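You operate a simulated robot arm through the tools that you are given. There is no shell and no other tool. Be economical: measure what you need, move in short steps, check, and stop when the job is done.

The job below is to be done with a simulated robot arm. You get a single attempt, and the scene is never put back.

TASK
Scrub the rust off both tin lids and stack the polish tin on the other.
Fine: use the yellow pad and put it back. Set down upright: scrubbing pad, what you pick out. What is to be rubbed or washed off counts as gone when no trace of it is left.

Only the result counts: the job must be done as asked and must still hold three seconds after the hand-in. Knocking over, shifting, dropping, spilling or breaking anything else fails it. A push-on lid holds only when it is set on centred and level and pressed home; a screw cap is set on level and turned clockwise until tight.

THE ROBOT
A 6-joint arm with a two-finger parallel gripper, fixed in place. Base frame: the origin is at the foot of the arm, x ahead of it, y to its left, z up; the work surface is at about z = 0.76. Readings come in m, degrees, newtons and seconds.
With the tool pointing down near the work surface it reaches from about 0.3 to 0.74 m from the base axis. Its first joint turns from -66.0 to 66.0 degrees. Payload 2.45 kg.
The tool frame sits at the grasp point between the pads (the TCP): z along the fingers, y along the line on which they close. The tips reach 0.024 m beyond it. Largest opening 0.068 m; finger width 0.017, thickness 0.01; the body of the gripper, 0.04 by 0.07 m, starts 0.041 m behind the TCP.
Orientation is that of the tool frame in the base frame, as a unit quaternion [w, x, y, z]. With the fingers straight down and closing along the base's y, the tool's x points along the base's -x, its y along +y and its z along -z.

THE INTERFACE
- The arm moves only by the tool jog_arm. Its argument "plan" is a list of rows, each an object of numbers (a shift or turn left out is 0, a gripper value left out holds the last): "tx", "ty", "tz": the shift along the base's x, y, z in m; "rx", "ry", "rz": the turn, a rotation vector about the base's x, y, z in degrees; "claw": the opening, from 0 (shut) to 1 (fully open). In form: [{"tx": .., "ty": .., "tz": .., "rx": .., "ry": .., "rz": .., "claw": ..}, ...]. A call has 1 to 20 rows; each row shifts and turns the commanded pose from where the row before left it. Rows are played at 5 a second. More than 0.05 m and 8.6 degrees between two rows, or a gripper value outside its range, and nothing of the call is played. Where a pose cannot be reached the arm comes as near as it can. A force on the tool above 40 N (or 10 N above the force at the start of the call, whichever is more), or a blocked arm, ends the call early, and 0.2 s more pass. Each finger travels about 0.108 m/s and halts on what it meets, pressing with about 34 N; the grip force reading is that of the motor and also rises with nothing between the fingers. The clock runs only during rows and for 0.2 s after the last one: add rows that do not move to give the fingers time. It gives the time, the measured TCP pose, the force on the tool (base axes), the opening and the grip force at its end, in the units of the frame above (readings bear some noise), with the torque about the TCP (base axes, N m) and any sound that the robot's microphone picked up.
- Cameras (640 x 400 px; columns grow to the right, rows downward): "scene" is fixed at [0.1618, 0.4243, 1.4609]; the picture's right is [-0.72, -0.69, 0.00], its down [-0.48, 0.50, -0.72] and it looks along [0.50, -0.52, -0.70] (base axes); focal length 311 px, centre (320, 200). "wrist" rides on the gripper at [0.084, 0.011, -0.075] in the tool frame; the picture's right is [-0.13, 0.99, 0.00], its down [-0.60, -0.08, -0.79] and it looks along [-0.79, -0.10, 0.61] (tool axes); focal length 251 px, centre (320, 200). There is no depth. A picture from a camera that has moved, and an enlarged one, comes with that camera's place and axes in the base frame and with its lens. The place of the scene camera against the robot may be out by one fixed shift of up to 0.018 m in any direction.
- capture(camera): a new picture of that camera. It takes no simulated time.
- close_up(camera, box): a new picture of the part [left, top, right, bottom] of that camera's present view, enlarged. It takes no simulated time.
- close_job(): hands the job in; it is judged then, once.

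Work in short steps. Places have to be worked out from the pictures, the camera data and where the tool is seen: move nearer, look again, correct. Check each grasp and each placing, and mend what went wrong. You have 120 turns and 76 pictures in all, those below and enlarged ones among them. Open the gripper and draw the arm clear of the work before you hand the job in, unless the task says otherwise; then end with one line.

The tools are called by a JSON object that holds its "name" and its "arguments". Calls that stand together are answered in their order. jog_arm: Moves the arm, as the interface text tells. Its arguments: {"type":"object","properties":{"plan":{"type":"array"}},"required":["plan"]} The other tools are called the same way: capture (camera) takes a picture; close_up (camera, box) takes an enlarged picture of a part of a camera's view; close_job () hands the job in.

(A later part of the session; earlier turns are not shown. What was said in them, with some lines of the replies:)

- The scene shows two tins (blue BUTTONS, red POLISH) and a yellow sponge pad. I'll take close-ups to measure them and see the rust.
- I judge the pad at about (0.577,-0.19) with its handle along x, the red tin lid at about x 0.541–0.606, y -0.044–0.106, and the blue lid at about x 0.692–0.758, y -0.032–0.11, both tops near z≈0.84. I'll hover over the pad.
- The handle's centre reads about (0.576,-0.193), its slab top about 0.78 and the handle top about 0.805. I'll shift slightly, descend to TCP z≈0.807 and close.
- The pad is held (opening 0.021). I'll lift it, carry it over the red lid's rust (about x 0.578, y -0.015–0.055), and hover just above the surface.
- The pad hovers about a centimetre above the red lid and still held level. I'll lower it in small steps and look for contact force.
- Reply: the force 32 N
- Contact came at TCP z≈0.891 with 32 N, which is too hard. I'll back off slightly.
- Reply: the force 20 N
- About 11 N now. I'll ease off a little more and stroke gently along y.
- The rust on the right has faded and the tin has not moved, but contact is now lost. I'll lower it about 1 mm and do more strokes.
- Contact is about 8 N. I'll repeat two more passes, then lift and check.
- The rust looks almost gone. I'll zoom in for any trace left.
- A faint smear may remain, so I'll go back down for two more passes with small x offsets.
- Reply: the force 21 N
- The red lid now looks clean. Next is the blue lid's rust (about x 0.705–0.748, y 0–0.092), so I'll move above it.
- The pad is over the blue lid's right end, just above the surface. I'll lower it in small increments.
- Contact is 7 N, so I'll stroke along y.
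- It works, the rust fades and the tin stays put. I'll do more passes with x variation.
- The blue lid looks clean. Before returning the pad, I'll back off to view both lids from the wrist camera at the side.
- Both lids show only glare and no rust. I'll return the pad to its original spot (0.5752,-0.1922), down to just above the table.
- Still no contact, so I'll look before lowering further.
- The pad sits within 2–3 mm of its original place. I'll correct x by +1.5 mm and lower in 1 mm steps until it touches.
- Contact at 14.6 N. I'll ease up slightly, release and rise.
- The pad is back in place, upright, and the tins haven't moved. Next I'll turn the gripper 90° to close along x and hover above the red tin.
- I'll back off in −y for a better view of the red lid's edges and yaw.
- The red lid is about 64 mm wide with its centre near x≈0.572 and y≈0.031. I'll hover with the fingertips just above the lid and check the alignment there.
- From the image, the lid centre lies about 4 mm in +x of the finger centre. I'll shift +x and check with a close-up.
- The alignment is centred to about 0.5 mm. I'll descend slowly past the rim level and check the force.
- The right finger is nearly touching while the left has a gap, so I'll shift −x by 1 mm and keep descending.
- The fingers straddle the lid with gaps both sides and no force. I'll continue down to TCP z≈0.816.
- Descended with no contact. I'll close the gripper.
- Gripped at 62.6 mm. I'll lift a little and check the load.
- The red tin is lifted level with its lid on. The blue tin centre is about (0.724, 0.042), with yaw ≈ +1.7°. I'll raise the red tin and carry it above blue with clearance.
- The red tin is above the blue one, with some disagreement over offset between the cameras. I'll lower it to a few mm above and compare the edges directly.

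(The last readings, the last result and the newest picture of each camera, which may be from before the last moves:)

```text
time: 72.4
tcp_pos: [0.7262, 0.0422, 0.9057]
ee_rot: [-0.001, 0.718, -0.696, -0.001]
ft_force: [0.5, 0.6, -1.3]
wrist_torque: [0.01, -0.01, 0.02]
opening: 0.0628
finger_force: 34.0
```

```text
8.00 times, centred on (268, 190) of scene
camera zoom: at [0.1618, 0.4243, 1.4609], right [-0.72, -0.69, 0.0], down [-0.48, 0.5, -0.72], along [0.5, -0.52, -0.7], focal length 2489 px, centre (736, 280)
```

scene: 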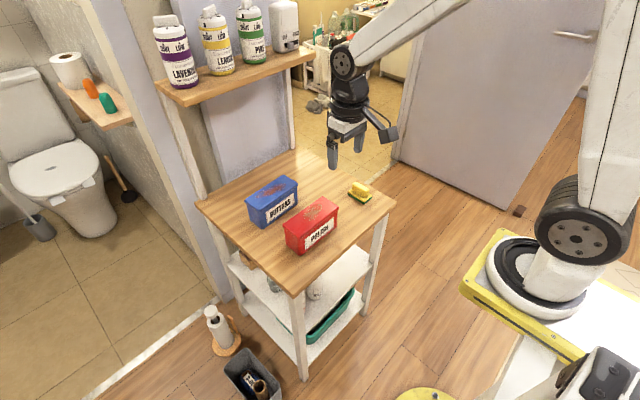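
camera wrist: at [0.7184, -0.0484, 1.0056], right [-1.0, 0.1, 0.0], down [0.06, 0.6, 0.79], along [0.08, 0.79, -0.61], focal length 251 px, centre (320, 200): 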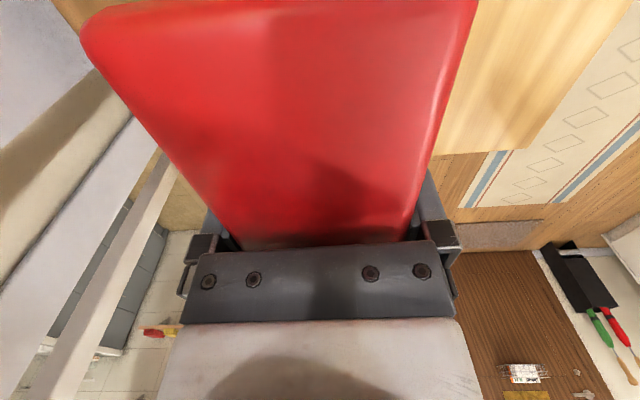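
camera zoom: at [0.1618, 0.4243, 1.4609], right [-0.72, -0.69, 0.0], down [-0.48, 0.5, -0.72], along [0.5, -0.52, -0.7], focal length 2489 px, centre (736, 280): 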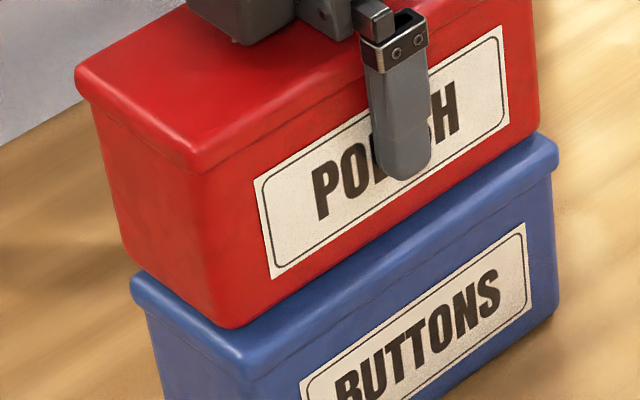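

The blue strip visible in front suggests red is about 5 mm too far in +x, while y and yaw look right. I'll shift −x by 5 mm and look again.

{"name": "jog_arm", "arguments": {"plan": [{"tx": -0.005}, {"tz": -0.002}, {}, {}]}}

{"name": "close_up", "arguments": {"camera": "scene", "box": [230, 170, 310, 220]}}

```text
time: 73.4
tcp_pos: [0.7196, 0.0401, 0.9055]
ee_rot: [-0.001, 0.717, -0.697, -0.001]
ft_force: [0.2, 0.0, -1.0]
wrist_torque: [0.03, 0.01, 0.0]
opening: 0.0624
finger_force: 34.1
```

```text
8.00 times, centred on (270, 195) of scene
camera zoom: at [0.1618, 0.4243, 1.4609], right [-0.72, -0.69, 0.0], down [-0.48, 0.5, -0.72], along [0.5, -0.52, -0.7], focal length 2489 px, centre (720, 240)
```

zoom: 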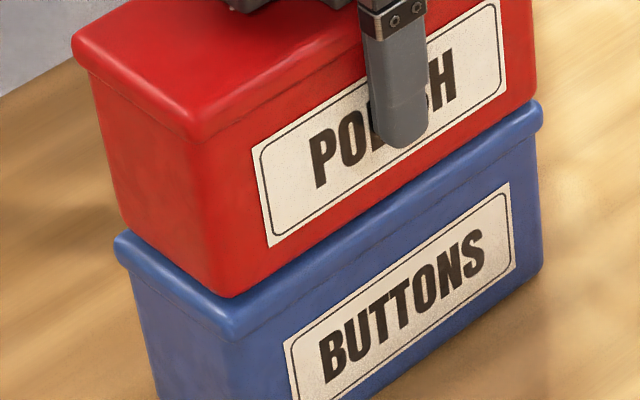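

The insets on the front and left sides now look even, so red is centred to within 1–2 mm. I'll lower it until contact.

{"name": "jog_arm", "arguments": {"plan": [{"tz": -0.001, "ty": 0.001, "rz": 0.7}, {"tz": -0.001}, {}]}}

```text
time: 74.2
tcp_pos: [0.721, 0.0425, 0.9057]
ee_rot: [-0.002, 0.722, -0.692, 0.0]
ft_force: [-2.6, -5.5, 19.5]
wrist_torque: [-0.14, 0.48, 0.02]
opening: 0.0626
finger_force: 34.4
```

Contact at 19.5 N. I'll ease up, then look before releasing.

{"name": "jog_arm", "arguments": {"plan": [{"tz": 0.001}, {}]}}

{"name": "close_up", "arguments": {"camera": "scene", "box": [230, 170, 310, 220]}}

```text
time: 74.8
tcp_pos: [0.7198, 0.042, 0.9047]
ee_rot: [-0.002, 0.722, -0.692, 0.0]
ft_force: [3.9, -5.3, 17.2]
wrist_torque: [-0.28, -0.02, -0.03]
opening: 0.0629
finger_force: 34.6
```

```text
8.00 times, centred on (270, 195) of scene
camera zoom: at [0.1614, 0.4242, 1.4609], right [-0.72, -0.69, 0.0], down [-0.48, 0.5, -0.72], along [0.5, -0.52, -0.7], focal length 2489 px, centre (720, 240)
```

zoom: 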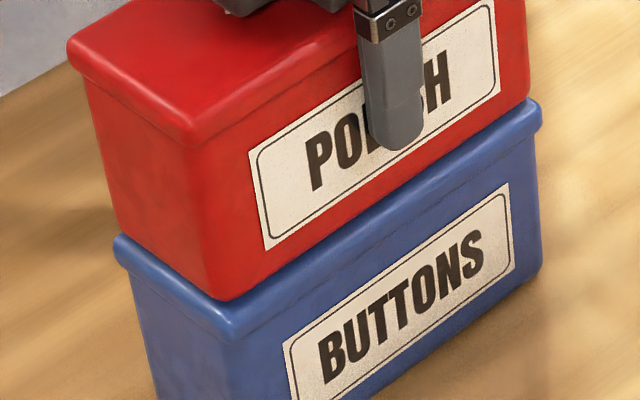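

It rests on the blue lid, evenly placed. I'll ease the press and release.

{"name": "jog_arm", "arguments": {"plan": [{"tz": 0.001}, {}]}}

```text
time: 75.4
tcp_pos: [0.7193, 0.043, 0.9047]
ee_rot: [-0.002, 0.722, -0.692, -0.001]
ft_force: [3.2, -1.0, 9.5]
wrist_torque: [-0.14, -0.44, 0.04]
opening: 0.0627
finger_force: 33.8
```

{"name": "jog_arm", "arguments": {"plan": [{"tz": 0.0008}, {}, {"claw": 0.95}, {"claw": 1.0}, {}, {}]}}

{"name": "close_up", "arguments": {"camera": "wrist", "box": [200, 90, 440, 240]}}

{"name": "close_up", "arguments": {"camera": "scene", "box": [220, 145, 332, 215]}}

```text
time: 76.8
tcp_pos: [0.7211, 0.0425, 0.9074]
ee_rot: [-0.001, 0.722, -0.692, 0.0]
ft_force: [-0.6, 0.2, 0.8]
wrist_torque: [0.01, -0.04, 0.0]
opening: 0.0683
finger_force: 0.2
```

```text
2.67 times, centred on (320, 165) of wrist
camera zoom: at [0.7125, -0.044, 0.9814], right [-1.0, 0.09, 0.0], down [0.05, 0.61, 0.79], along [0.07, 0.79, -0.61], focal length 670 px, centre (320, 293)
```

zoom: 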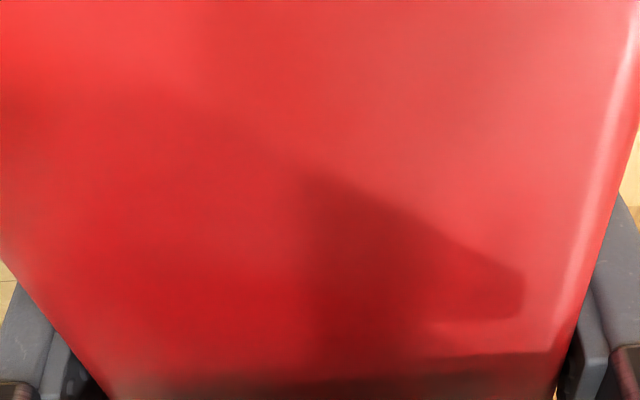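

```text
5.71 times, centred on (276, 180) of scene
camera zoom: at [0.1618, 0.4243, 1.4609], right [-0.72, -0.69, 0.0], down [-0.48, 0.5, -0.72], along [0.5, -0.52, -0.7], focal length 1778 px, centre (571, 314)
```

zoom: 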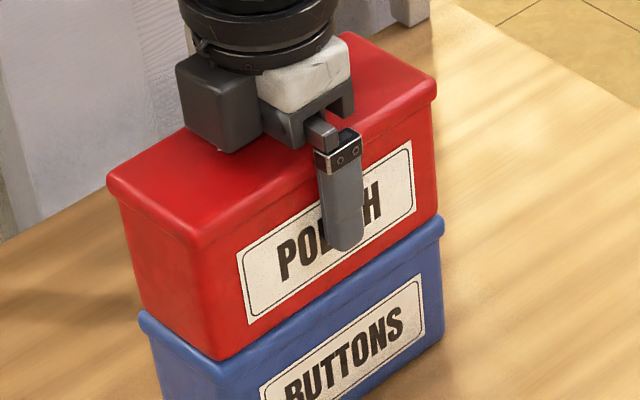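

Released, and the stack is stable. I'll rise slowly straight up, watching the force.

{"name": "jog_arm", "arguments": {"plan": [{"tz": 0.004}, {"tz": 0.006}, {"tz": 0.008}, {"tz": 0.01}, {}]}}

{"name": "close_up", "arguments": {"camera": "scene", "box": [220, 145, 332, 215]}}

```text
time: 78.0
tcp_pos: [0.7215, 0.042, 0.9353]
ee_rot: [0.0, 0.722, -0.692, -0.001]
ft_force: [0.4, 0.3, 0.1]
wrist_torque: [0.04, -0.03, 0.03]
opening: 0.0679
finger_force: 0.1
```

```text
5.71 times, centred on (276, 180) of scene
camera zoom: at [0.1618, 0.4243, 1.4609], right [-0.72, -0.69, 0.0], down [-0.48, 0.5, -0.72], along [0.5, -0.52, -0.7], focal length 1778 px, centre (571, 314)
```

zoom: 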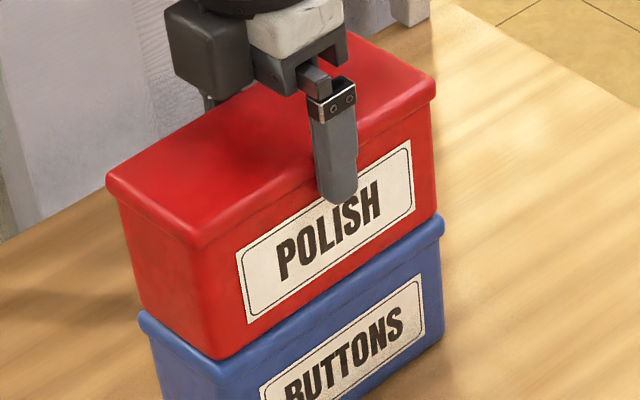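

The stack stays still. I'll raise the fingers clear and retreat.

{"name": "jog_arm", "arguments": {"plan": [{"tz": 0.012}, {"tz": 0.02}, {"tz": 0.03}, {"tz": 0.04}, {"tz": 0.03, "tx": -0.02}, {"tx": -0.045}, {"tx": -0.045}, {"tx": -0.045}, {"tx": -0.045, "ty": -0.02}, {"tx": -0.03, "ty": -0.02}, {}]}}

{"name": "close_up", "arguments": {"camera": "scene", "box": [190, 120, 414, 260]}}

{"name": "close_up", "arguments": {"camera": "scene", "box": [232, 140, 312, 190]}}

```text
time: 80.4
tcp_pos: [0.4906, -0.0012, 1.069]
ee_rot: [-0.001, 0.721, -0.693, -0.001]
ft_force: [0.0, -0.6, -0.2]
wrist_torque: [0.03, -0.01, -0.03]
opening: 0.0681
finger_force: 0.1
```

```text
2.86 times, centred on (302, 190) of scene
camera zoom: at [0.1618, 0.4243, 1.4609], right [-0.72, -0.69, 0.0], down [-0.48, 0.5, -0.72], along [0.5, -0.52, -0.7], focal length 889 px, centre (371, 229)
```

zoom: 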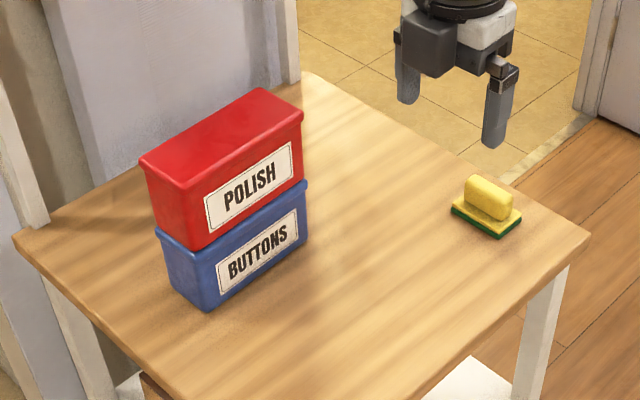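

```text
8.00 times, centred on (272, 165) of scene
camera zoom: at [0.1618, 0.4243, 1.4609], right [-0.72, -0.69, 0.0], down [-0.48, 0.5, -0.72], along [0.5, -0.52, -0.7], focal length 2489 px, centre (704, 480)
```

zoom: 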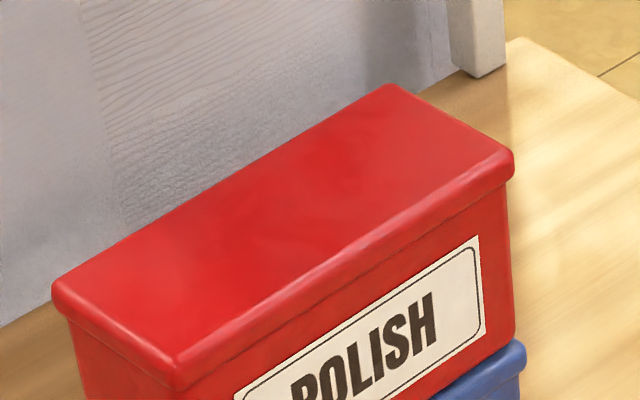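

The lids are clean, the tins are stacked and stable, the pad is back upright, and the arm is clear with the gripper open. I'll hand in.

{"name": "close_job", "arguments": {}}

```text
The job is handed in.
```

I scrubbed both tin lids until no rust showed in the close-ups, stacked the polish tin on the buttons tin, and put the yellow pad back upright in its original place.
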